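You operate a simulated robot arm through the tools that you are given. There is no shell and no other tool.

You are at the controls of a simulated robot arm. One attempt, no reset.

TASK
Soak the burnt pan in warm water till the crust is gone.
Fine: cold to the tub's low line first, hot to the high line, water off, pan under; then tip it out in the tub and stand it on the teal plate; the tub stays in the sink.

The check looks at the end state, three seconds after you hand in, the way a careful person would. Anything else that was tipped, shoved, dropped, spilled or broken makes it a failure.

THE ROBOT
A 7-joint arm with a two-finger parallel gripper, fixed in place. Base frame: the origin is on the floor under the middle of its stand, x ahead of it, y to its left, z up; the work surface is at about z = 81.7. Units: cm, degrees, N and s.
It reaches about 137.2 cm from its shoulder. Its first joint turns from -149.0 to 149.0 degrees. Payload 3.43 kg.
Tool frame: the origin (TCP) lies between the finger pads and is the grasp point; the fingertips stand 3 cm ahead of it; z points along the fingers, y is the line along which they close. Largest opening 9.4 cm; finger width 2.8, thickness 1; the body of the gripper, 5 by 9.6 cm, starts 5.5 cm behind the TCP.
Orientation is that of the tool frame in the base frame, as a unit quaternion [w, x, y, z]. With the fingers straight down and closing along the base's y, the tool's x points along the base's -x, its y along +y and its z along -z.

THE INTERFACE
- The arm moves only by the tool move_arm. Its argument "deltas" is a list that holds one entry, the list of rows, each a list of 7 numbers: the shift along the base's x, y, z in cm, then the turn, a rotation vector about the base's x, y, z in degrees, then the closure, from 0 (fully open) to 1 (shut). In form: [[[dx, dy, dz, wx, wy, wz, gripper], ...]]. A call has 1 to 20 rows; each row shifts and turns the commanded pose from where the row before left it. Each row takes 0.2 s and may step no farther than 5 cm and 8.6 degrees from the row before; otherwise, or with a gripper value out of range, the whole call is refused. Where a pose cannot be reached the arm comes as near as it can. A force on the tool above 40 N (or 10 N above the force at the start of the call, whichever is more), or a blocked arm, ends the call early, and 0.2 s more pass. Each finger travels about 4.5 cm/s and halts on what it meets, pressing with about 27 N; the grip force reading is that of the motor and also rises with nothing between the fingers. The clock runs only during rows and for 0.2 s after the last one: add rows that do not move to give the fingers time. It gives the time, the measured TCP pose, the force on the tool (base axes), the opening and the grip force at its end, in the units of the frame above (readings bear some noise), with the torque about the TCP (base axes, N m) and any sound that the robot's microphone picked up.
- Cameras (640 x 400 px; columns grow to the right, rows downward): "scene" is fixed at [39.09, -64.73, 154.92]; the picture's right is [1.00, 0.06, 0.00], its down [0.02, -0.44, -0.90] and it looks along [-0.05, 0.90, -0.44] (base axes); focal length 336 px, centre (320, 200). "wrist" rides on the gripper at [7.6, 1.4, -10.2] in the tool frame; the picture's right is [-0.18, 0.98, 0.00], its down [-0.75, -0.14, -0.64] and it looks along [-0.63, -0.12, 0.77] (tool axes); focal length 243 px, centre (320, 200).
- capture(camera): a new picture of that camera. The clock stands still meanwhile.
- locate(camera, pixels): for up to 12 pixels [column, row] of the newest picture of that camera ("zoom" is the newest enlarged one), the place [x, y, z] in the base frame of the surface seen there, good to about 0.2 cm, but the place of the scene camera against the robot may be out by one fixed shift of up to 1.2 cm in any direction. The clock stands still meanwhile.
- enlarge(camera, box): a new picture of the part [left, top, right, bottom] of that camera's present view, enlarged. The clock stands still meanwhile.
- sign_off(): hands the job in; it is judged then, once.

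Unless the task says otherwise, let go and move clear before handing in.

The tools are called as name(argument=value, ...) on one line, values as JSON. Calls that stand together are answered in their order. move_arm: Moves the arm, as the interface text tells. Its arguments: {"type":"object","properties":{"deltas":{"type":"array","items":{"type":"array","items":{"type":"array","items":{"type":"number"}}}}},"required":["deltas"]} The other tools are called the same way: capture (camera) takes a picture; locate (camera, pixels) gives the place of the surface under pixels of a picture; enlarge (camera, box) takes an enlarged picture of a part of a camera's view; sign_off () hands the job in.

At the start:

```text
time_s: 0.0
eef_pos: [48.15, 86.11, 121.39]
ee_rot: [0.001, -0.001, 1.0, 0.0]
ft_force: [0.3, -0.7, -0.4]
moment: [-0.02, 0.01, 0.03]
gripper_width: 9.4
finger_force: 0.0
```

scene: 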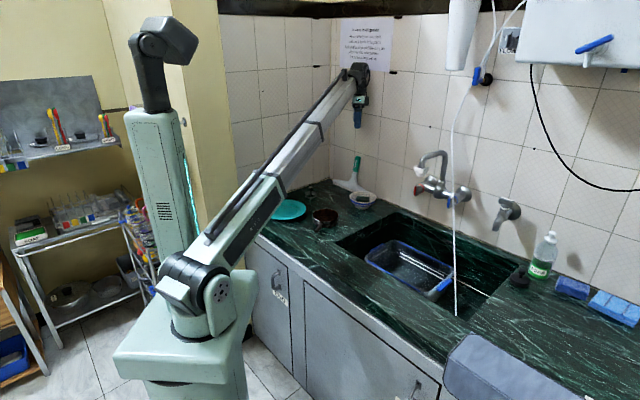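
wrist: 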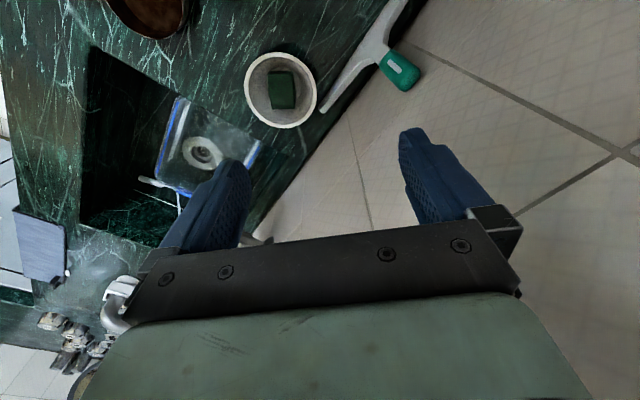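

The first pictures show the tub in the sink (scene about 410,268), the pan near (325,217), the teal plate near (289,210) and taps near (430,180). I'll enlarge several parts of the scene before I move.

enlarge(camera="scene", box=[330, 200, 490, 320])

enlarge(camera="scene", box=[390, 130, 530, 240])

enlarge(camera="scene", box=[260, 150, 400, 250])

enlarge(camera="scene", box=[320, 0, 640, 100])

```text
3.33 times, centred on (410, 260) of scene
```

zoom: 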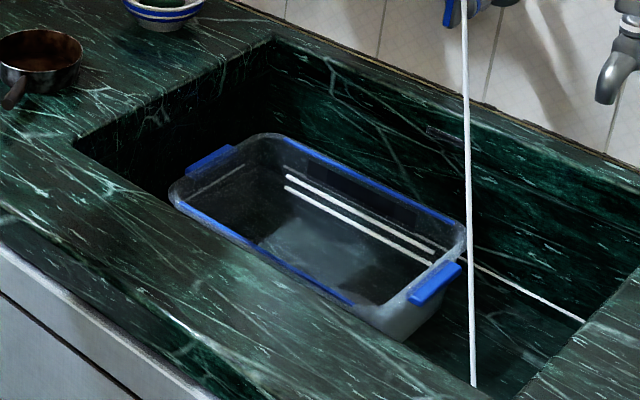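

```text
3.64 times, centred on (460, 185) of scene
```

zoom: 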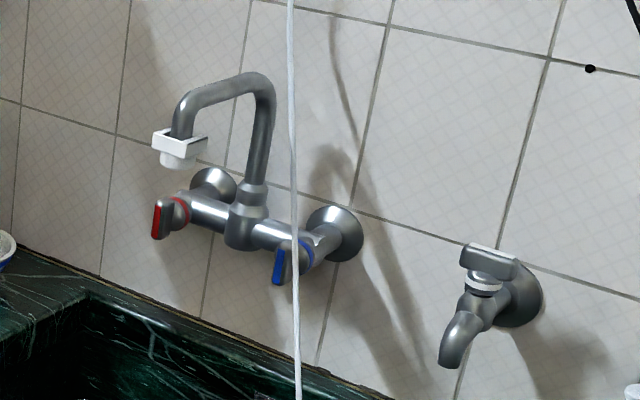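

```text
4.00 times, centred on (330, 200) of scene
```

zoom: 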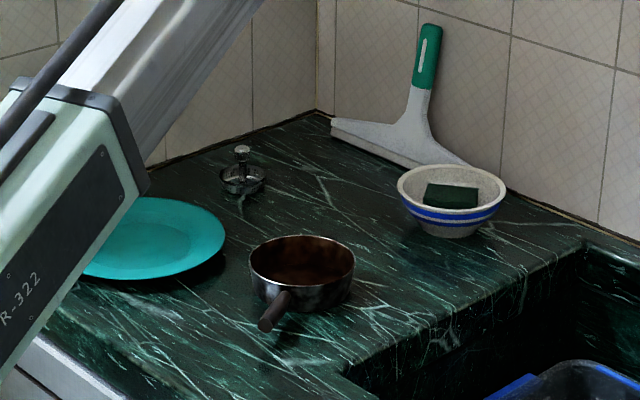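

```text
2.00 times, centred on (480, 50) of scene
```

zoom: 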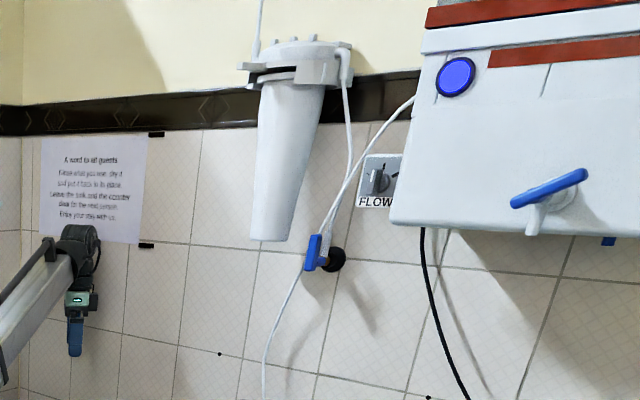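

The zoom shows a mixer with a red handle and a blue handle, a white piece on the spout tip, a wall note, and a "FLOW" switch by the heater. I'll enlarge these to read them and find out which tap gives what.

enlarge(camera="scene", box=[335, 10, 399, 50])

enlarge(camera="scene", box=[460, 0, 640, 112])

enlarge(camera="scene", box=[490, 20, 538, 50])

enlarge(camera="scene", box=[405, 140, 485, 220])

enlarge(camera="scene", box=[440, 200, 640, 400])

enlarge(camera="scene", box=[0, 60, 180, 300])

```text
10.00 times, centred on (367, 30) of scene
```

zoom: 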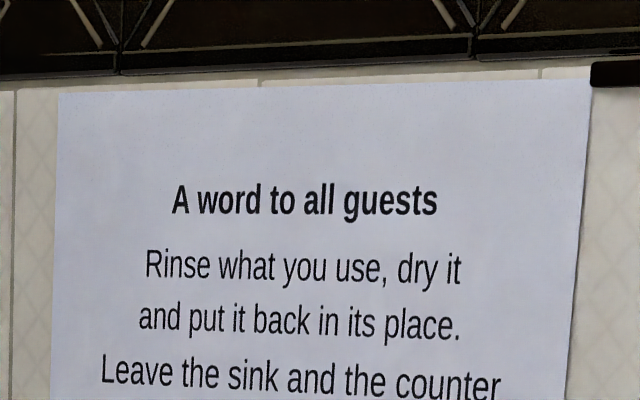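

```text
3.56 times, centred on (550, 56) of scene
```

zoom: 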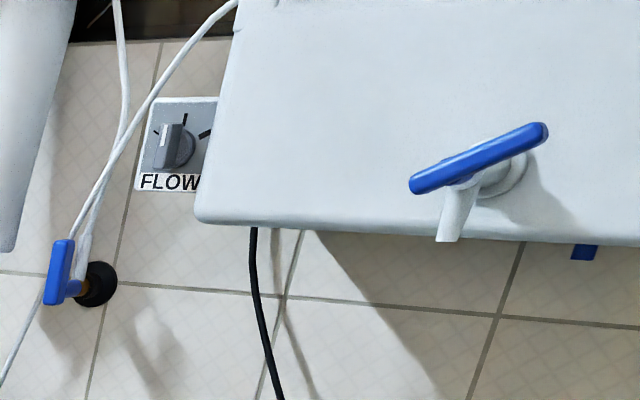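

```text
13.33 times, centred on (514, 35) of scene
```

zoom: 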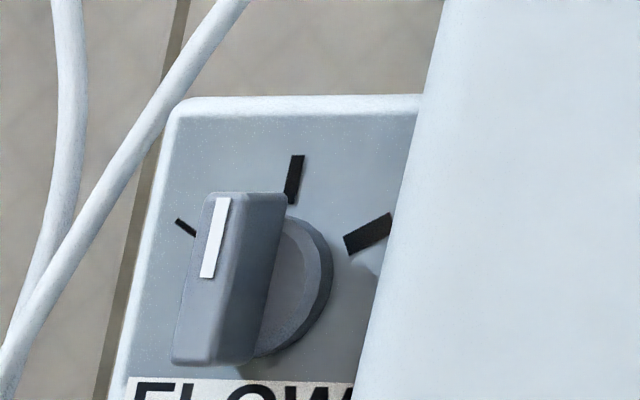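

```text
5.00 times, centred on (445, 180) of scene
```

zoom: 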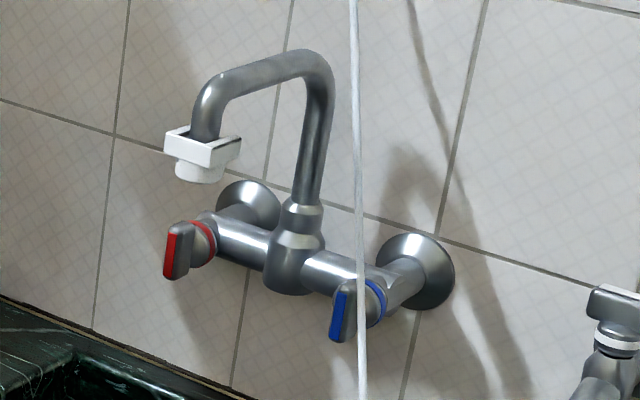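

```text
2.00 times, centred on (540, 300) of scene
```

zoom: 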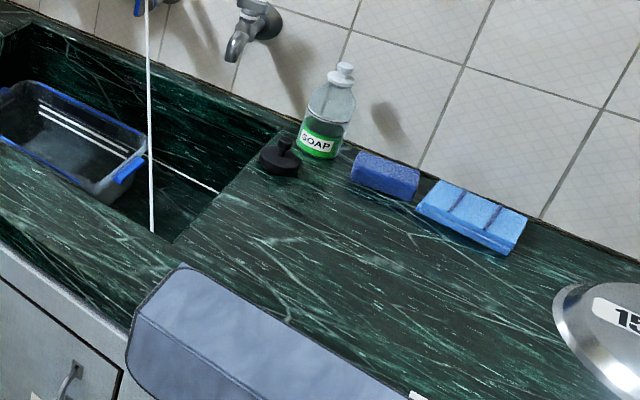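

```text
1.67 times, centred on (90, 180) of scene
```

zoom: 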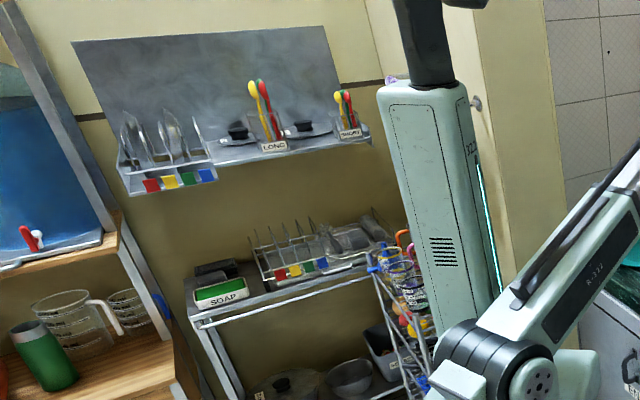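

The note and fittings are clear now: the mixer has red (left) and blue (right) handles, and the tub has two white level lines inside. Next I'll locate the main items from the scene picture.

capture(camera="scene")

capture(camera="wrist")

locate(camera="scene", pixels=[[320, 200], [289, 210], [325, 218], [327, 232], [372, 262], [397, 241], [447, 262], [420, 298], [436, 292], [402, 248], [410, 275], [420, 175]])

enlarge(camera="scene", box=[405, 140, 485, 220])

locate(camera="zoom", pixels=[[200, 175], [205, 120], [210, 90], [310, 60], [310, 190], [172, 245], [182, 275], [180, 225], [337, 315], [337, 340], [348, 285], [245, 245]])

```text
taken
```

scene: 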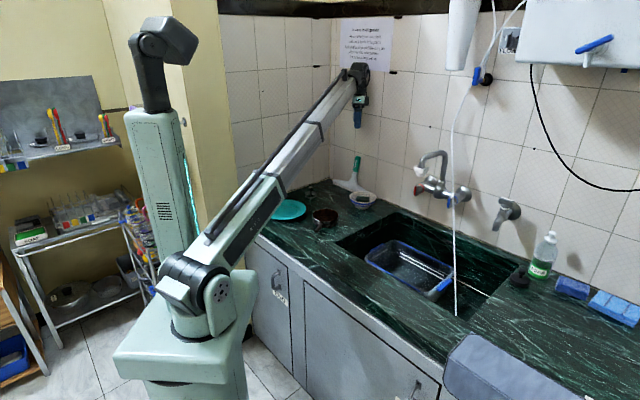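

```text
taken
```

wrist: 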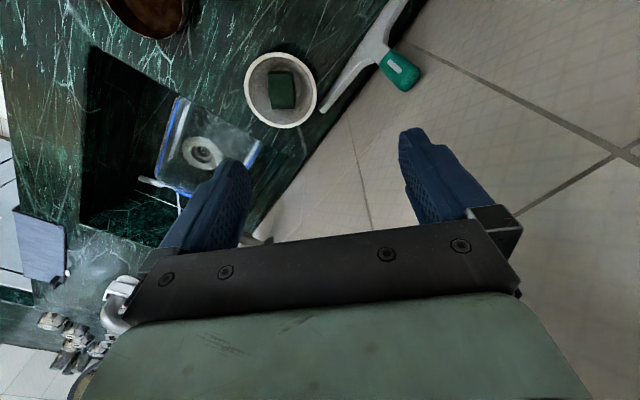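

```text
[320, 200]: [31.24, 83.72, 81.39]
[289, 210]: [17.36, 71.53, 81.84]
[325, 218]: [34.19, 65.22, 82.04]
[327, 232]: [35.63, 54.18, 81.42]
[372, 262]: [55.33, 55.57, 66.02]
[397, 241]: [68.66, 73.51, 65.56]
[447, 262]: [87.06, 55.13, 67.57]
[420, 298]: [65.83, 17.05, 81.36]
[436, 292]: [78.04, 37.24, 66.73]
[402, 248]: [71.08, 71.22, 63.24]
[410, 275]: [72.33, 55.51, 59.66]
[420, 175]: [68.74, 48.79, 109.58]
```

```text
5.00 times, centred on (445, 180) of scene
```

zoom: 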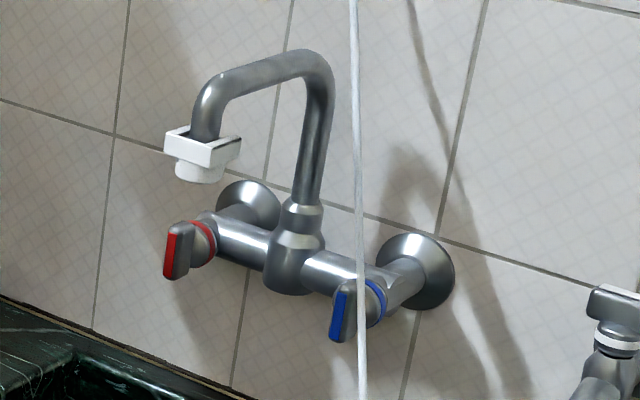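

```text
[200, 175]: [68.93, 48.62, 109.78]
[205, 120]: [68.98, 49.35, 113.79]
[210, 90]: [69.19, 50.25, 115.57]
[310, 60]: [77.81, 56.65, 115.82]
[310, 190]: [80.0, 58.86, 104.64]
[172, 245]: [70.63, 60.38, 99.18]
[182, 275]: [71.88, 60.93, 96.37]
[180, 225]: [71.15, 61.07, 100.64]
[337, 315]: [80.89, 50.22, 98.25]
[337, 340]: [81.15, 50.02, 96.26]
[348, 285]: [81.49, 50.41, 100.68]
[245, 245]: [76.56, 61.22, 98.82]
```

The spout tip sits near (69, 49, 109), over the sink, and the mixer line runs diagonally in the base frame. I'll get the tub's shape, level lines, handles, pan and plate more exactly.

enlarge(camera="scene", box=[360, 225, 472, 295])

locate(camera="zoom", pixels=[[60, 195], [200, 95], [540, 245], [370, 390], [105, 135], [500, 335], [225, 150], [222, 172], [430, 275], [470, 255], [300, 250], [120, 240]])

enlarge(camera="scene", box=[270, 180, 382, 250])

locate(camera="zoom", pixels=[[258, 195], [372, 205], [315, 162], [310, 230], [318, 205], [290, 245], [268, 280], [60, 170], [190, 170], [125, 110], [110, 215], [125, 165]])

```text
5.71 times, centred on (416, 260) of scene
```

zoom: 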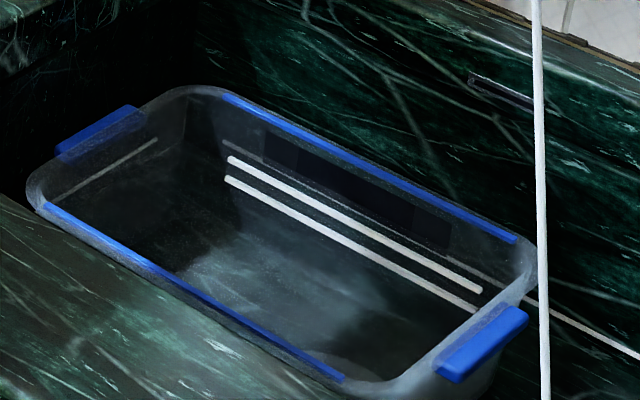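

```text
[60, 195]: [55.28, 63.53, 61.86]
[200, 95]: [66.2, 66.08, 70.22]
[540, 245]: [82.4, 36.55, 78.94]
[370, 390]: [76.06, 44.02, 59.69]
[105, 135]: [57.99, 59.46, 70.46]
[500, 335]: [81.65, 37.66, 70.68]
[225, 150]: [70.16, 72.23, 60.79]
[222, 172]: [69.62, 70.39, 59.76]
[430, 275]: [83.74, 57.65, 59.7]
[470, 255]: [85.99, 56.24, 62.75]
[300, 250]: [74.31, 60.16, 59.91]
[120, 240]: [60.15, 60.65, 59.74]
```

```text
5.71 times, centred on (326, 215) of scene
```

zoom: 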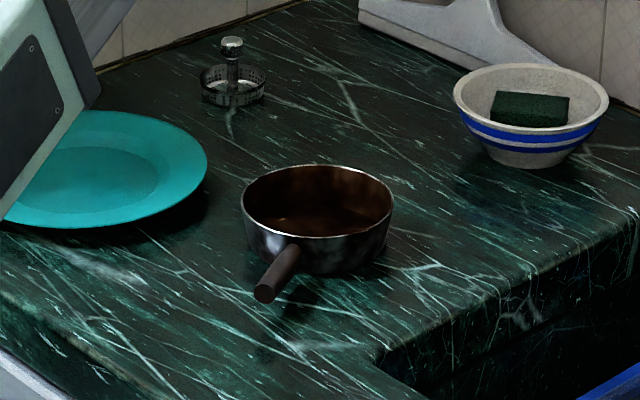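

```text
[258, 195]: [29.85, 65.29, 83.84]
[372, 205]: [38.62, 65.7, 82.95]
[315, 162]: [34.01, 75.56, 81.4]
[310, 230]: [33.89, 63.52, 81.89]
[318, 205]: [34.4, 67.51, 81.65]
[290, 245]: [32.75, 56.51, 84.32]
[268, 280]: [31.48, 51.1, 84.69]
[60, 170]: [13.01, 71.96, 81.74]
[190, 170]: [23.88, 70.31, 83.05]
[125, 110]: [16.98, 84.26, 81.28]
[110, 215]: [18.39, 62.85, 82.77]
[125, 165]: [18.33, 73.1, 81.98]
```

The tub is centred near (70, 48.5), right under the spout, with its rim at about z = 70.5. I'll look more closely at the tap handles, the arm's own layout and the tub rim.

enlarge(camera="scene", box=[418, 170, 466, 215])

locate(camera="zoom", pixels=[[105, 165], [120, 220], [150, 200], [130, 150], [175, 155], [290, 255], [285, 330], [318, 300], [355, 280], [310, 245], [335, 230], [370, 260]])

enlarge(camera="scene", box=[360, 225, 472, 295])

locate(camera="zoom", pixels=[[35, 200], [45, 175], [230, 100], [370, 165], [500, 232], [530, 260], [520, 290], [340, 378], [200, 297], [60, 215], [400, 388], [180, 90]])

locate(camera="scene", pixels=[[195, 280], [215, 290], [265, 190], [320, 130], [358, 80], [165, 40], [155, 130], [175, 240], [180, 350], [360, 100], [357, 120], [150, 90]])

```text
8.89 times, centred on (442, 192) of scene
```

zoom: 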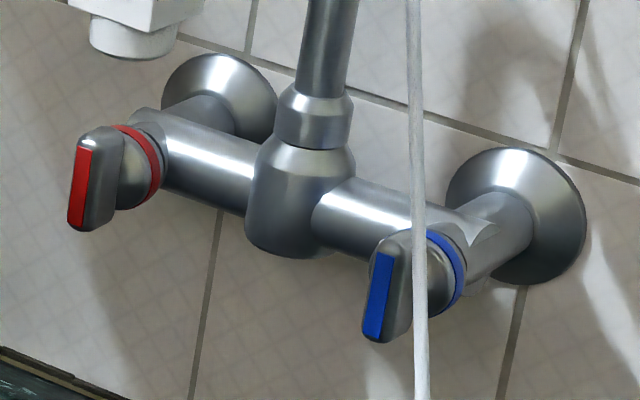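

```text
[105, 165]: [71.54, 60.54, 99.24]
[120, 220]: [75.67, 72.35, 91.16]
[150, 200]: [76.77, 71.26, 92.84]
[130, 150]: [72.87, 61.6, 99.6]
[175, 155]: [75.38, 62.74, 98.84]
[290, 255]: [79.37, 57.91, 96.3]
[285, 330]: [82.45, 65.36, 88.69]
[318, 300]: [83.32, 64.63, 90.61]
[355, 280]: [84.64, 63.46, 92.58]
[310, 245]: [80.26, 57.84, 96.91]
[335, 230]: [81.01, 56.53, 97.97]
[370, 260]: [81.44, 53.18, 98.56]
```

```text
5.71 times, centred on (416, 260) of scene
```

zoom: 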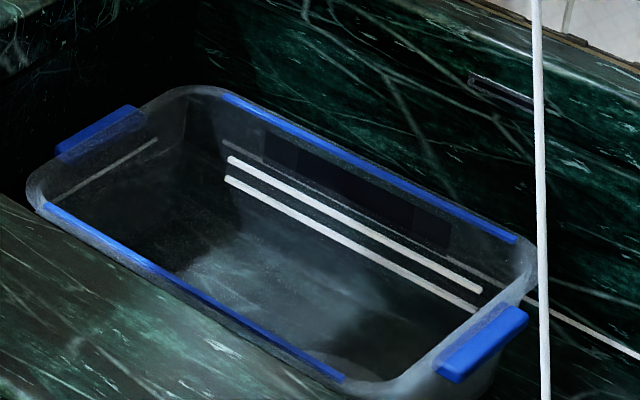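

```text
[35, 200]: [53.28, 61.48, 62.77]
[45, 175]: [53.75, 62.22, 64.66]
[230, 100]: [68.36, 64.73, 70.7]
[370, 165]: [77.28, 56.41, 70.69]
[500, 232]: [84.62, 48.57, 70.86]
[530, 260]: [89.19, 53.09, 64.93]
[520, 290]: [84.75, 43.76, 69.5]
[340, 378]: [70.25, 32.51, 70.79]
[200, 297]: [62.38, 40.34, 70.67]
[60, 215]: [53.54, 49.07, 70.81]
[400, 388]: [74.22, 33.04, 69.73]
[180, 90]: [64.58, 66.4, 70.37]
```

```text
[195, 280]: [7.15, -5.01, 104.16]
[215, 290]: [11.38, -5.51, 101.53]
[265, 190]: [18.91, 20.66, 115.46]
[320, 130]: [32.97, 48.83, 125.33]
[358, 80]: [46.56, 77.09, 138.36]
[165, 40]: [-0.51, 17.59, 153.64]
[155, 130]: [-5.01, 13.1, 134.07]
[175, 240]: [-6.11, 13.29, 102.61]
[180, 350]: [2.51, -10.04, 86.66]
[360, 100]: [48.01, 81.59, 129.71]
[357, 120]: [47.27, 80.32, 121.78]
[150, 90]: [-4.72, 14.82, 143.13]
```

The tub's long axis runs at about -45° (rim strips from (68,65) to (85,49) and from (54,49) to (70,33)), and the wall faces (-0.7,-0.7). Before planning an approach I'll pin down the hanging hose, the handle faces and the level lines.

locate(camera="scene", pixels=[[457, 310], [456, 285], [454, 260], [453, 230], [452, 200], [452, 170], [453, 140], [455, 110], [466, 90], [480, 75], [470, 30], [497, 220]])

enlarge(camera="scene", box=[418, 170, 466, 215])

locate(camera="zoom", pixels=[[90, 150], [83, 187], [75, 222], [98, 185], [112, 180], [386, 255], [378, 295], [371, 335], [392, 295], [405, 270], [150, 165], [448, 270]])

enlarge(camera="scene", box=[390, 240, 454, 290])

locate(camera="zoom", pixels=[[110, 130], [200, 175], [300, 222], [400, 270], [520, 330], [110, 162], [200, 207], [300, 255], [400, 302], [500, 350], [100, 110], [480, 270]])

```text
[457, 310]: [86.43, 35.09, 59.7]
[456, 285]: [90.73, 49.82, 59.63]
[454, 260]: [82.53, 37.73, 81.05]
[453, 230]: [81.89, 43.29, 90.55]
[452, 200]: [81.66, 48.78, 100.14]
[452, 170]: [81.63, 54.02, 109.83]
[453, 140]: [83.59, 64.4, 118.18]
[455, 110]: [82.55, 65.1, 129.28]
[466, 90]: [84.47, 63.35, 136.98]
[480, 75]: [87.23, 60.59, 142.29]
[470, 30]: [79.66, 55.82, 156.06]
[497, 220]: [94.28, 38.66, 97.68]
```

```text
8.89 times, centred on (442, 192) of scene
```

zoom: 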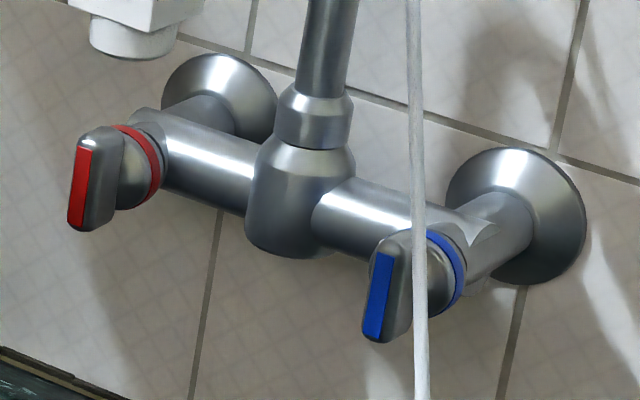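

```text
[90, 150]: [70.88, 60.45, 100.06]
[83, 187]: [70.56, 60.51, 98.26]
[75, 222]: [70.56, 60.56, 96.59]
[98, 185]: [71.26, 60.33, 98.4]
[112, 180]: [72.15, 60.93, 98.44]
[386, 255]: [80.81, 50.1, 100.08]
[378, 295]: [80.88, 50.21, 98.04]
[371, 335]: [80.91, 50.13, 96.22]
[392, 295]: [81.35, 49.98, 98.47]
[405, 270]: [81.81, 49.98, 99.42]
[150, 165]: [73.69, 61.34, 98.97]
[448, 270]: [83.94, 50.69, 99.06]
```

```text
8.00 times, centred on (422, 265) of scene
```

zoom: 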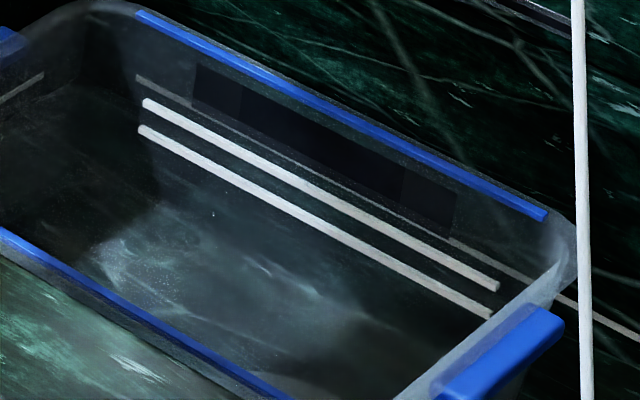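

```text
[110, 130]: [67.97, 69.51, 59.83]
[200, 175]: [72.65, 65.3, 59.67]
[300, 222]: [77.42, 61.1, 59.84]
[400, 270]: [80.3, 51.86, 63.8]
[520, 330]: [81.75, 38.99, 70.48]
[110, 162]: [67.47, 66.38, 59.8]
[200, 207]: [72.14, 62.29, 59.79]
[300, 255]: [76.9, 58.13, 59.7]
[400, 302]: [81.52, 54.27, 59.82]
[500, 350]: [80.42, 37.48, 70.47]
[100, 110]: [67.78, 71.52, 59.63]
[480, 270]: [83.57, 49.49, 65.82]
```

The hose is the hazard: it slants from (82.5,37.7,81) up past the blue handle to about (81.6,54,110), leaving only about 1-2 cm to the right of the blue blade. I'll back the arm away from the wall and yaw it 45° to face the mixer, then check with the wrist camera.

move_arm(deltas=[[[0.43, -4.57, -1.0, 0, 0, 5, 0], [0.43, -4.57, -1.0, 0, 0, 5, 0], [0.43, -4.57, -1.0, 0, 0, 5, 0], [0.43, -4.57, -1.0, 0, 0, 5, 0], [0.43, -4.57, -1.0, 0, 0, 5, 0], [0.43, -4.57, -1.0, 0, 0, 5, 0], [0.43, -4.57, -1.0, 0, 0, 5, 0], [0.43, -4.57, -1.0, 0, 0, 5, 0], [0.43, -4.57, -1.0, 0, 0, 5, 0], [0, 0, 0, 0, 0, 0, 0]]])

capture(camera="scene")

capture(camera="wrist")

```text
time_s: 1.8
eef_pos: [51.57, 52.26, 113.64]
ee_rot: [0.008, -0.317, 0.948, 0.005]
ft_force: [-0.1, -0.4, 0.2]
moment: [0.02, 0.04, 0.02]
gripper_width: 9.37
finger_force: 0.1
out of reach, approached as far as the arm can: row 8
stopped in row 8: the force on the tool passed its limit at 56 N (the readings are from after the stop); the commanded pose is now the measured one
```

```text
taken
```

scene: 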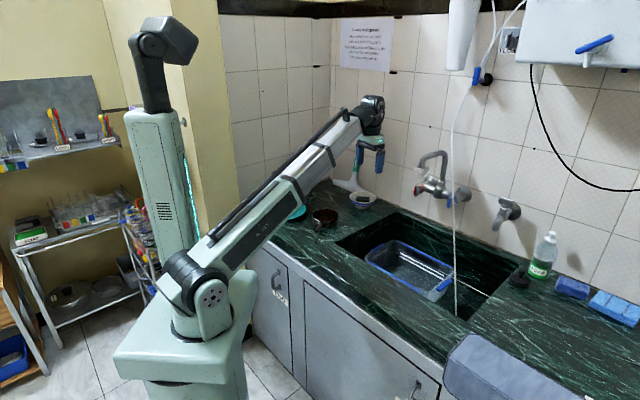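

```text
taken
```

wrist: 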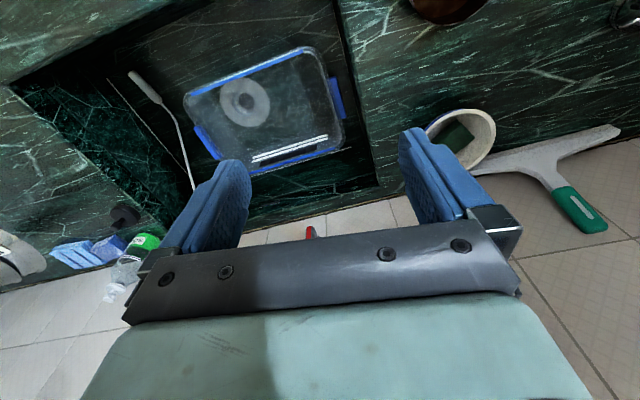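

The call stopped early at row 8 as "out of reach", and nothing visible was touched, so the arm may have a shortest reach (it looks like a sliding boom). I'll zoom in on the arm to understand how it moves.

enlarge(camera="scene", box=[100, 70, 420, 400])

enlarge(camera="scene", box=[280, 80, 400, 200])

locate(camera="scene", pixels=[[195, 270], [212, 298], [250, 230], [300, 185], [315, 160], [345, 125], [372, 105], [370, 145], [380, 150], [185, 40], [150, 55], [320, 215]])

locate(camera="wrist", pixels=[[185, 97], [305, 48], [335, 85], [205, 140], [245, 102], [290, 155], [310, 232], [135, 75], [460, 115], [493, 140], [445, 20], [185, 170]])

```text
1.21 times, centred on (260, 235) of scene
```

zoom: 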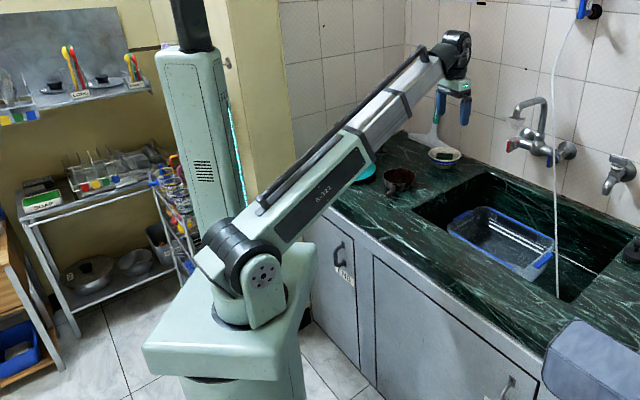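

```text
3.33 times, centred on (340, 140) of scene
```

zoom: 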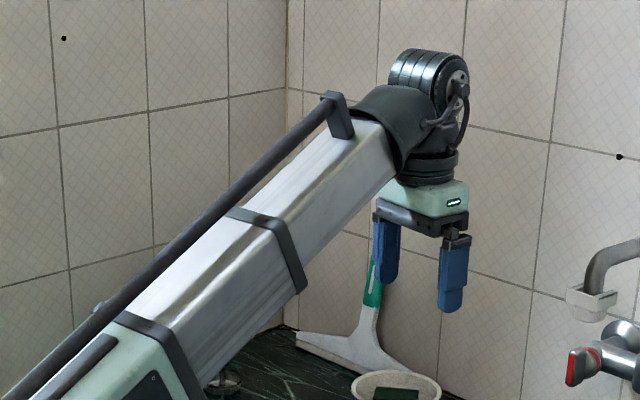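

```text
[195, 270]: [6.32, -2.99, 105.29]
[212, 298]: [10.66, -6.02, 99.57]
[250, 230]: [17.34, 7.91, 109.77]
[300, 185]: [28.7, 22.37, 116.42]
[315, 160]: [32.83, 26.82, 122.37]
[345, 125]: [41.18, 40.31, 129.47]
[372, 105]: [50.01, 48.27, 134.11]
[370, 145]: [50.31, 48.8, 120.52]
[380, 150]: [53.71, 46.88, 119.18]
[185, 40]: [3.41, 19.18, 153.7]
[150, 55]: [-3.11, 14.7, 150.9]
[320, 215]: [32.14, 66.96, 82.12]
```

```text
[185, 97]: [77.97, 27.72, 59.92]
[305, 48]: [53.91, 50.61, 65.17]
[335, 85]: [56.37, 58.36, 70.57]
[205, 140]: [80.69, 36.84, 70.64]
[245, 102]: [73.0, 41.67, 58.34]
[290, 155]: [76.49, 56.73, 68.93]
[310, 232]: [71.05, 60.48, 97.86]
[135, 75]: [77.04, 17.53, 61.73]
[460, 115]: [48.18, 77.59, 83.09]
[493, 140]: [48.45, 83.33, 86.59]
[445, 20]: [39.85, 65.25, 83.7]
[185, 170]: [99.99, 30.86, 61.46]
```

The arm turns out to be a telescoping boom with a shortest reach of about 78 cm from shoulder to wrist, so I have to choose poses that keep the wrist far enough out. I'll compare the scene and wrist cameras on shared features (tub handles, white spout piece) to find the fixed shift.

enlarge(camera="wrist", box=[170, 30, 370, 180])

locate(camera="zoom", pixels=[[88, 305], [130, 360], [108, 335], [515, 160], [545, 240], [530, 200], [60, 180], [440, 65], [240, 200], [400, 360], [560, 340], [450, 385]])

enlarge(camera="scene", box=[360, 225, 472, 295])

locate(camera="zoom", pixels=[[440, 365], [515, 312], [480, 338], [62, 150], [130, 112], [98, 130], [525, 325], [50, 205], [340, 378], [225, 98], [512, 240], [280, 340]])

enlarge(camera="scene", box=[405, 145, 445, 185])

locate(camera="zoom", pixels=[[175, 200], [235, 195], [325, 245], [410, 195], [250, 265], [250, 300], [320, 320], [220, 330], [290, 335], [190, 230], [260, 220], [380, 240]])

```text
2.67 times, centred on (270, 105) of wrist
```

zoom: 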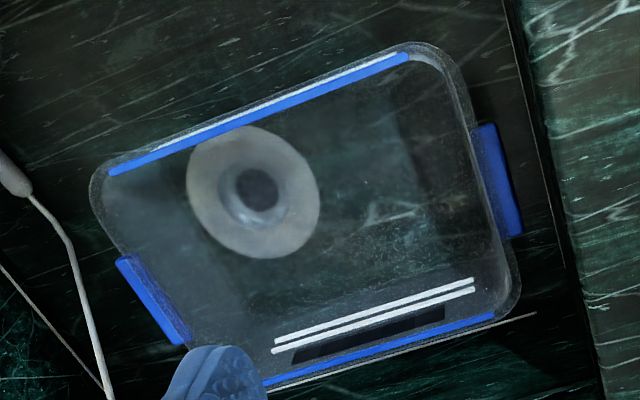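

```text
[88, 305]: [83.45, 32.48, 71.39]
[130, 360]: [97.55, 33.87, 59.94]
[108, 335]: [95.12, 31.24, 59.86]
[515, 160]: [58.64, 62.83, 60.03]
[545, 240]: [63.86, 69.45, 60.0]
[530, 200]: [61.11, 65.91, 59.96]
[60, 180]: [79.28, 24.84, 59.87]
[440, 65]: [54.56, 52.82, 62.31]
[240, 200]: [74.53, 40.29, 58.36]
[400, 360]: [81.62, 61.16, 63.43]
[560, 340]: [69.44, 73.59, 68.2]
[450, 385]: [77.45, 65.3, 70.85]
```

```text
5.71 times, centred on (416, 260) of scene
```

zoom: 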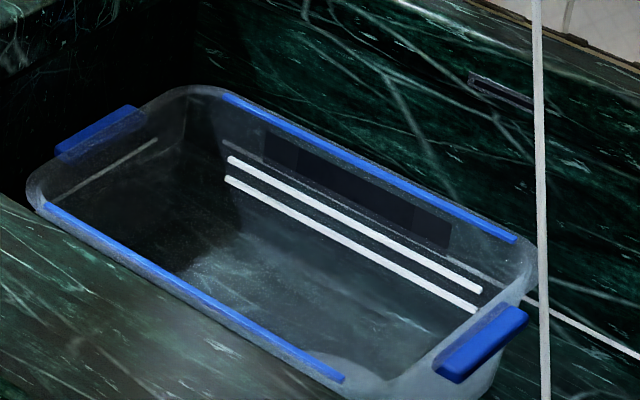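

```text
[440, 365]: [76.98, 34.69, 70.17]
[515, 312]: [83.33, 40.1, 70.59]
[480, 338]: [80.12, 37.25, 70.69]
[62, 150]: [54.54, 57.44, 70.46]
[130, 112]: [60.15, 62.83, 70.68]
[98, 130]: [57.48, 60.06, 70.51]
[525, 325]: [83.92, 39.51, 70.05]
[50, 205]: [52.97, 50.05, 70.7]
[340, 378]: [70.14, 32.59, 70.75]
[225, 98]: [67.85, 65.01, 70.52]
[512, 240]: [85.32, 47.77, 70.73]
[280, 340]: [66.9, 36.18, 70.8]
```

```text
10.00 times, centred on (425, 165) of scene
```

zoom: 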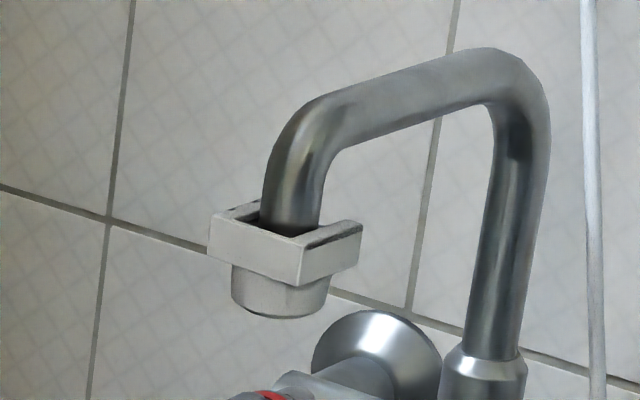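

```text
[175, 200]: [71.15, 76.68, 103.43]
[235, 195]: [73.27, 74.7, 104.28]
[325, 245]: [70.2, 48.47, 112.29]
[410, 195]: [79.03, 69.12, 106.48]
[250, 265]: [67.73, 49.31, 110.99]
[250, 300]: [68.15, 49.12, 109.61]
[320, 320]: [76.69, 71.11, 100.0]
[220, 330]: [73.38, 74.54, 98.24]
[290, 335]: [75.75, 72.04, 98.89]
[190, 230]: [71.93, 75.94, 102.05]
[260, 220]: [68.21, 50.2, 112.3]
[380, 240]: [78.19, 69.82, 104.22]
```

The scene gives tub handle centres near (80.1,37.3,70.7) and (57.5,60.1,70.5), but my wrist pixels were off. I'll take that wrist zoom again and pick the handle centres and rim strips properly.

enlarge(camera="wrist", box=[170, 30, 370, 180])

locate(camera="zoom", pixels=[[150, 302], [497, 180], [110, 170], [405, 57], [492, 317], [270, 382], [12, 175], [70, 250], [375, 305], [370, 318], [300, 340], [100, 370]])

enlarge(camera="wrist", box=[290, 215, 330, 240])

```text
2.67 times, centred on (270, 105) of wrist
```

zoom: 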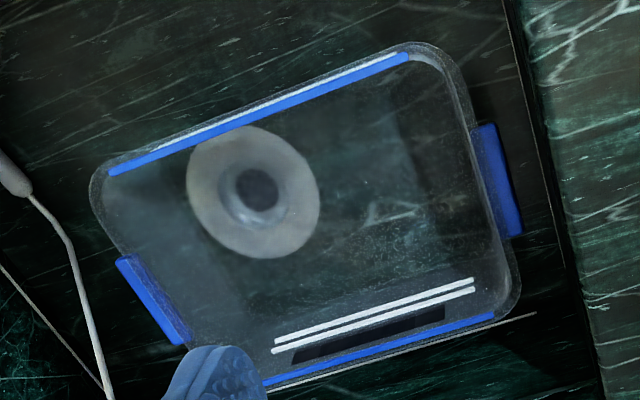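

```text
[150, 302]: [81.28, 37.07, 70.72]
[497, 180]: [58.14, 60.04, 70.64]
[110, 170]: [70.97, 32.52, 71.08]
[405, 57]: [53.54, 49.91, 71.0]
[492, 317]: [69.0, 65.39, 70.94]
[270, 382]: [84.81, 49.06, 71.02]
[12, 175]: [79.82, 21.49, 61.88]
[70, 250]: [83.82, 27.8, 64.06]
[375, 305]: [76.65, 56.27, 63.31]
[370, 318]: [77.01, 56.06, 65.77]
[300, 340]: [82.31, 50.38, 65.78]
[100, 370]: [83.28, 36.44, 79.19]
```

```text
16.00 times, centred on (310, 228) of wrist
```

zoom: 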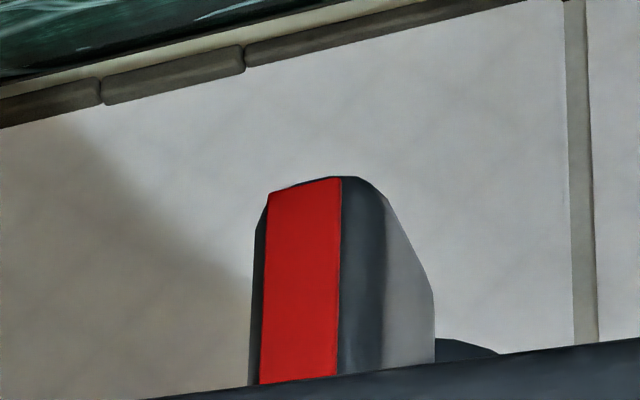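

The wrist view gives the scene shift as about (+0.8, 0, +0.25). It also puts the tub's low line at z≈63.4 and its high line at z≈65.8. Next I'll raise the arm over the spout's height, move in front of the blue tap and tilt the fingers 45° toward the wall.

move_arm(deltas=[[[0, 0, 4.7, 0, 0, 0, 0], [0, 0, 4.7, 0, 0, 2, 0], [4.24, -1.79, -0.33, 0, 0, 2, 0], [4.24, -1.79, -0.33, 0, 0, 2, 0], [4.24, -1.79, -0.33, 0, 0, 2, 0], [4.24, -1.79, -0.33, 0, 0, 0, 0], [4.24, -1.79, -0.33, 0, 0, 0, 0], [4.24, -1.79, -0.33, 0, 0, 0, 0], [0, 0, 0, 0, 0, 0, 0]]])

capture(camera="wrist")

capture(camera="scene")

```text
time_s: 2.2
eef_pos: [52.85, 53.3, 116.52]
ee_rot: [0.02, -0.318, 0.948, 0.011]
ft_force: [5.2, 3.4, -7.6]
moment: [0.14, 0.02, 0.06]
gripper_width: 9.4
finger_force: 0.1
out of reach, approached as far as the arm can: row 1, 2
stopped in row 2: the force on the tool passed its limit at 50 N (the readings are from after the stop); the commanded pose is now the measured one
```

```text
taken
```

wrist: 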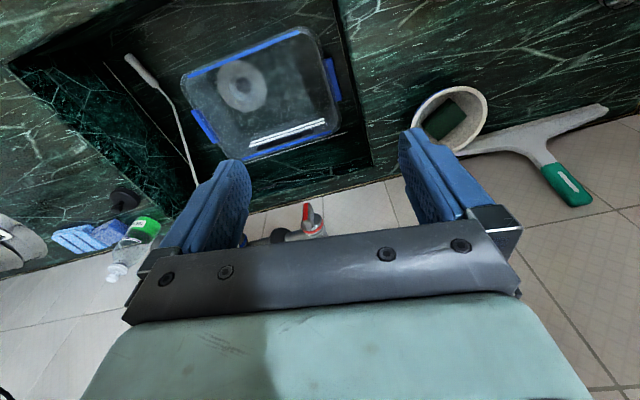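

```text
taken
```

scene: 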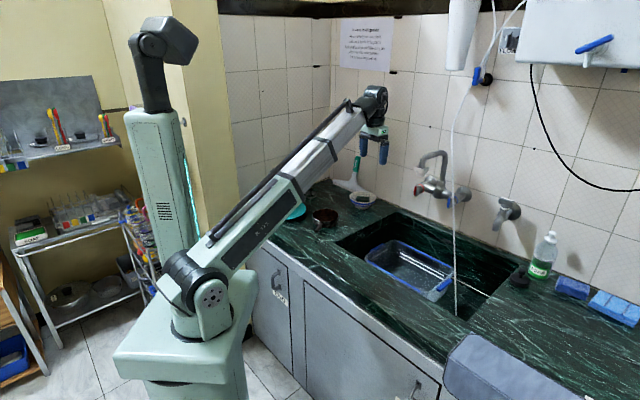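

Raising the arm with the fingers vertical was also out of reach, so the limit is really the wrist bend (about 111° between boom and gripper). Tilting the fingers outward relieves it, so I'll slide sideways in front of the spout, well clear of it, while tilting gradually.

move_arm(deltas=[[[0.3, -0.3, -0.6, 2.1, -2.1, 0, 0], [1.5, -1.5, 0, 2.1, -2.1, 1.3, 0], [2.9, -2.9, 0, 2.1, -2.1, 1.3, 0], [2.9, -2.9, 0, 2.1, -2.1, 1.3, 0], [2.9, -2.9, 0, 2.1, -2.1, 1.3, 0], [2.9, -2.9, 0, 2.1, -2.1, 1.3, 0], [2.9, -2.9, 0, 0, 0, 1.3, 0], [1.5, -1.5, 0, 0, 0, 0, 0], [0, 0, 0, 0, 0, 0, 0]]])

capture(camera="wrist")

capture(camera="scene")

```text
time_s: 4.2
eef_pos: [70.67, 35.48, 115.85]
ee_rot: [0.155, -0.376, 0.91, 0.083]
ft_force: [0.4, -0.2, 0.9]
moment: [-0.01, 0.0, 0.04]
gripper_width: 9.4
finger_force: 0.1
```

```text
taken
```

wrist: 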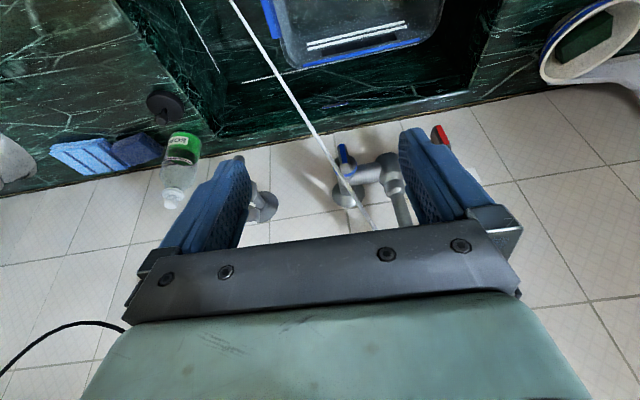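

```text
taken
```

scene: 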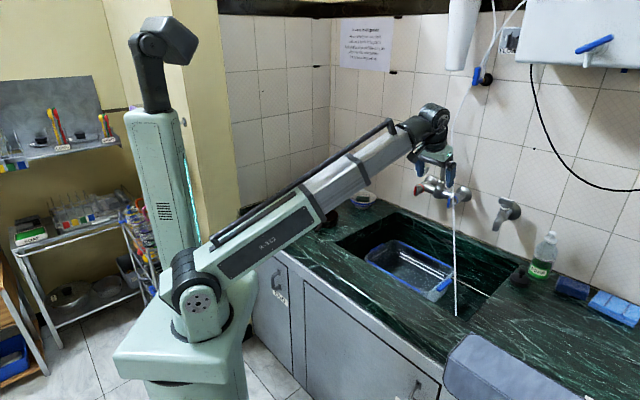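

That worked: the wrist view now shows the blue handle near (343,152) with the hose passing diagonally just beside it. I'll zoom in and locate both.

enlarge(camera="wrist", box=[280, 100, 400, 240])

locate(camera="wrist", pixels=[[250, 25], [265, 52], [285, 82], [302, 110], [318, 137], [333, 165], [346, 185], [360, 208], [371, 225], [343, 148], [347, 160], [341, 147]])

```text
2.86 times, centred on (340, 170) of wrist
```

zoom: 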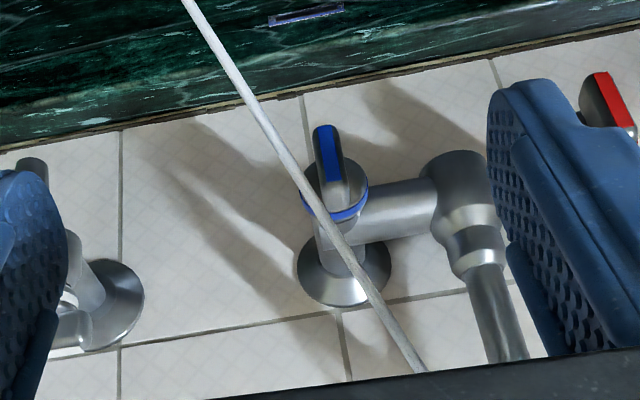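

```text
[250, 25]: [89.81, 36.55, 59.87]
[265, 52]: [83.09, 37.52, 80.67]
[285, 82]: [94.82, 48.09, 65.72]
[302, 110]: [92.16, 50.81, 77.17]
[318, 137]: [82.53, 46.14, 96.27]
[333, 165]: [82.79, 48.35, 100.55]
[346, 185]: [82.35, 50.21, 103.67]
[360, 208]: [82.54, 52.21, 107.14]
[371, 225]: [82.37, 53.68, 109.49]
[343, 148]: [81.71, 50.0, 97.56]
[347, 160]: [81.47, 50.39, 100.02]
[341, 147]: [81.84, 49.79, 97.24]
```

The hose runs through (82.5,46.1,96.3), (82.8,48.4,100.6) and (82.4,50.2,103.7), while the blue blade is centred near (81.6,50.2,98.4). I'll take an open-gripper pre-approach at 45° with the left finger to the left of the blade and the hose passing freely between the fingers.

move_arm(deltas=[[[1.84, 1.76, -2.93, 2.98, -5.78, 0, 0], [1.84, 1.76, -2.93, 4.38, -4.38, 0, 0], [1.84, 1.76, -2.93, 4.38, -4.38, 0, 0], [1.84, 1.76, -2.93, 4.38, -4.38, 0, 0], [1.84, 1.76, -2.93, 0, 0, 0, 0], [0, 0, 0, 0, 0, 0, 0]]])

capture(camera="wrist")

capture(camera="scene")

```text
time_s: 5.6
eef_pos: [79.84, 44.04, 101.23]
ee_rot: [0.354, -0.357, 0.852, 0.147]
ft_force: [-0.2, -0.3, -0.1]
moment: [0.0, -0.03, -0.01]
gripper_width: 9.39
finger_force: 0.1
```

```text
taken
```

wrist: 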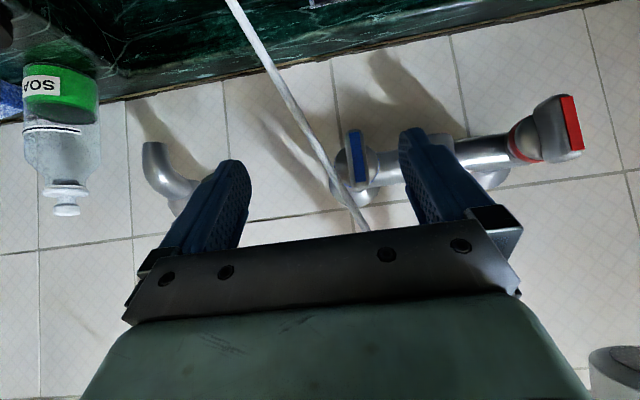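

```text
taken
```

scene: 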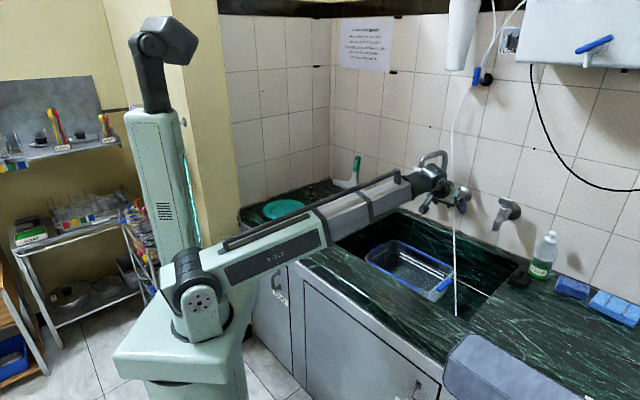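

The pose is good: the blue blade at (357,157) lies between the left finger (430,180) and the hose. I'll zoom in to measure the blade and hose again before going in.

enlarge(camera="wrist", box=[290, 100, 470, 240])

locate(camera="wrist", pixels=[[353, 133], [357, 157], [362, 182], [367, 155], [371, 165], [300, 115], [318, 148], [335, 175], [350, 202], [345, 165], [415, 140], [440, 150]])

enlarge(camera="scene", box=[400, 140, 490, 230])

```text
2.86 times, centred on (380, 170) of wrist
```

zoom: 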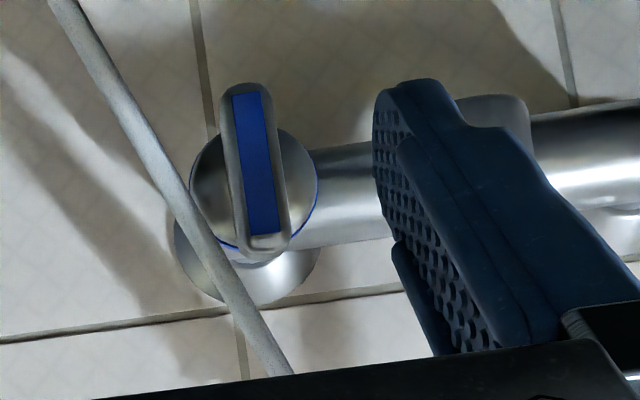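

```text
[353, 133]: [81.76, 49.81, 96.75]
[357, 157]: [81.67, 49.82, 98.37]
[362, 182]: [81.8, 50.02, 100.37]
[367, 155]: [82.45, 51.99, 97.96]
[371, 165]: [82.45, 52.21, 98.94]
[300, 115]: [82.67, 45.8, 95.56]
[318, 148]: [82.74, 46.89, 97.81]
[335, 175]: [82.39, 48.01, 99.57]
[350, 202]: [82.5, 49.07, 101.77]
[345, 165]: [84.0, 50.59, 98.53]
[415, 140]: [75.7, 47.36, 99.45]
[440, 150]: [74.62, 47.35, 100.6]
```

```text
4.44 times, centred on (445, 185) of scene
```

zoom: 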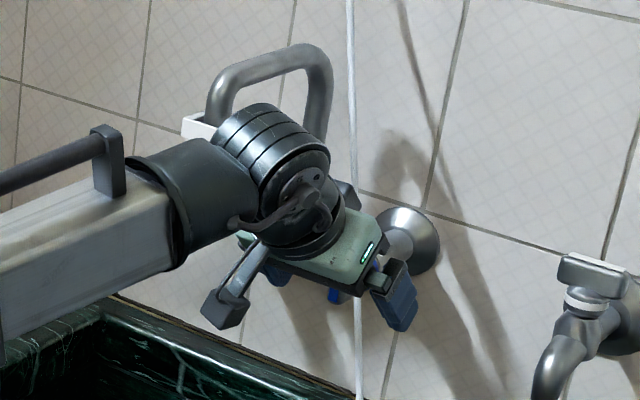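

The blade front is at n≈93 (e.g. (81.7,49.8,98.4)) and the left finger clears it. I'll ease in along the approach line, so the left finger sits beside the blade's lower half.

move_arm(deltas=[[[1.12, 0.85, -1.44, 0, 0, 0, 0], [1.12, 0.85, -1.44, 0, 0, 0, 0], [1.12, 0.85, -1.44, 0, 0, 0, 0], [0, 0, 0, 0, 0, 0, 0]]])

capture(camera="wrist")

enlarge(camera="wrist", box=[290, 100, 470, 240])

enlarge(camera="scene", box=[400, 140, 490, 230])

```text
time_s: 6.6
eef_pos: [83.2, 47.0, 96.92]
ee_rot: [0.352, -0.358, 0.852, 0.147]
ft_force: [0.1, 0.3, 0.4]
moment: [0.02, -0.01, 0.0]
gripper_width: 9.41
finger_force: 0.1
```

```text
taken
```

wrist: 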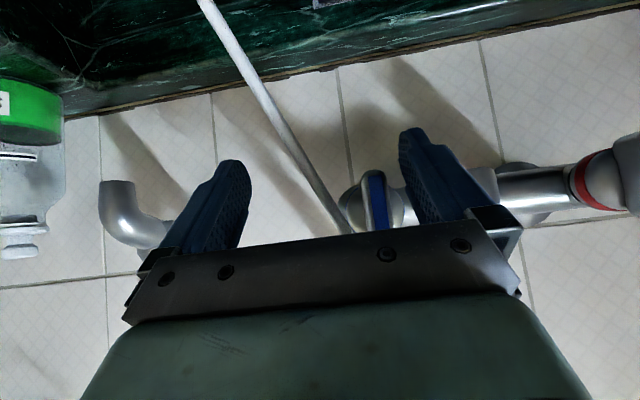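

```text
2.86 times, centred on (380, 170) of wrist
```

zoom: 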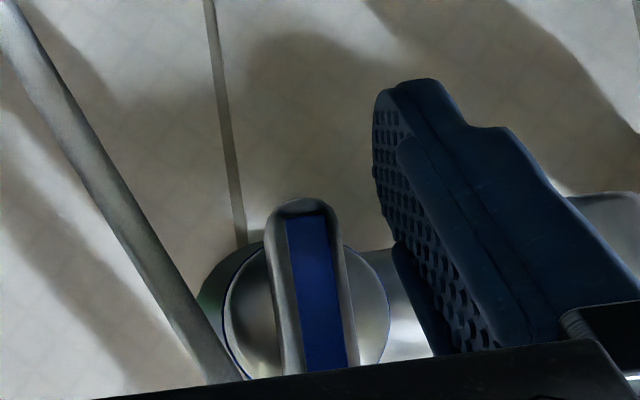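

```text
4.44 times, centred on (445, 185) of scene
```

zoom: 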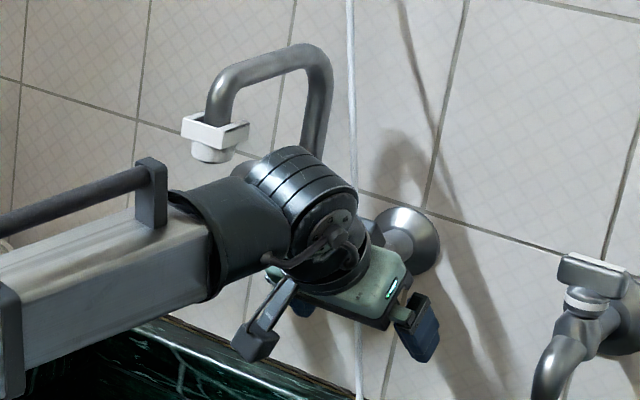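

The finger is placed beside the lower half of the blade, with no contact force yet. I'll push gently to the right in small steps and watch the force.

move_arm(deltas=[[[0.25, -0.25, 0, 0, 0, 0, 0], [0.25, -0.25, 0, 0, 0, 0, 0], [0.25, -0.25, 0, 0, 0, 0, 0], [0.25, -0.25, 0, 0, 0, 0, 0]]])

enlarge(camera="wrist", box=[290, 100, 470, 240])

```text
time_s: 7.6
eef_pos: [83.95, 46.12, 96.92]
ee_rot: [0.352, -0.359, 0.852, 0.147]
ft_force: [-10.8, 7.2, -6.8]
moment: [-0.53, -0.26, 0.28]
gripper_width: 9.41
finger_force: 0.0
```

```text
2.86 times, centred on (380, 170) of wrist
```

zoom: 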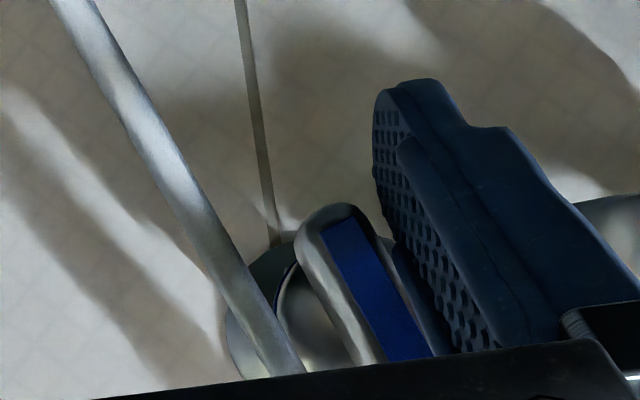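

The blade has swung about 20° with a moderate force of about 14 N, so this direction turns freely. I'll check for water at the spout.

enlarge(camera="scene", box=[370, 140, 490, 300])

capture(camera="scene")

```text
2.50 times, centred on (430, 220) of scene
```

zoom: 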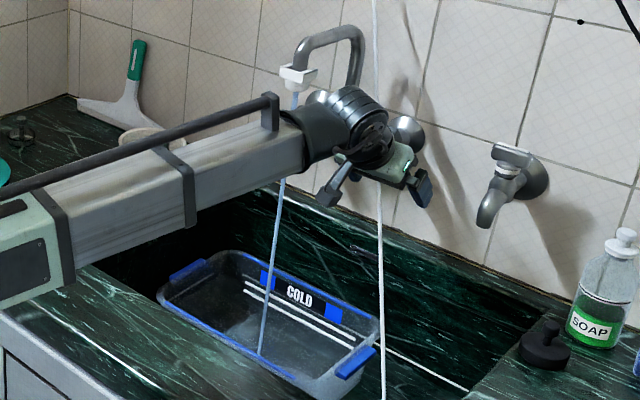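

```text
taken
```

scene: 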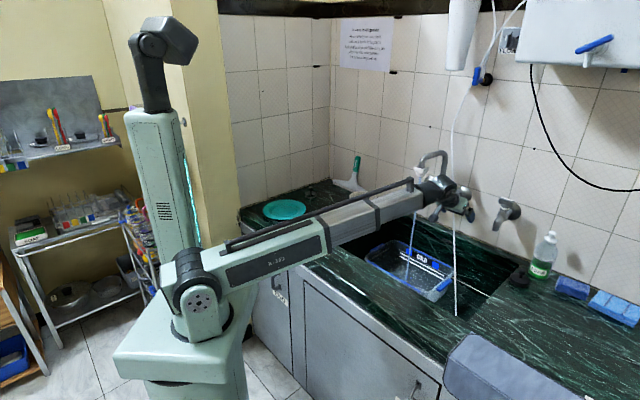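

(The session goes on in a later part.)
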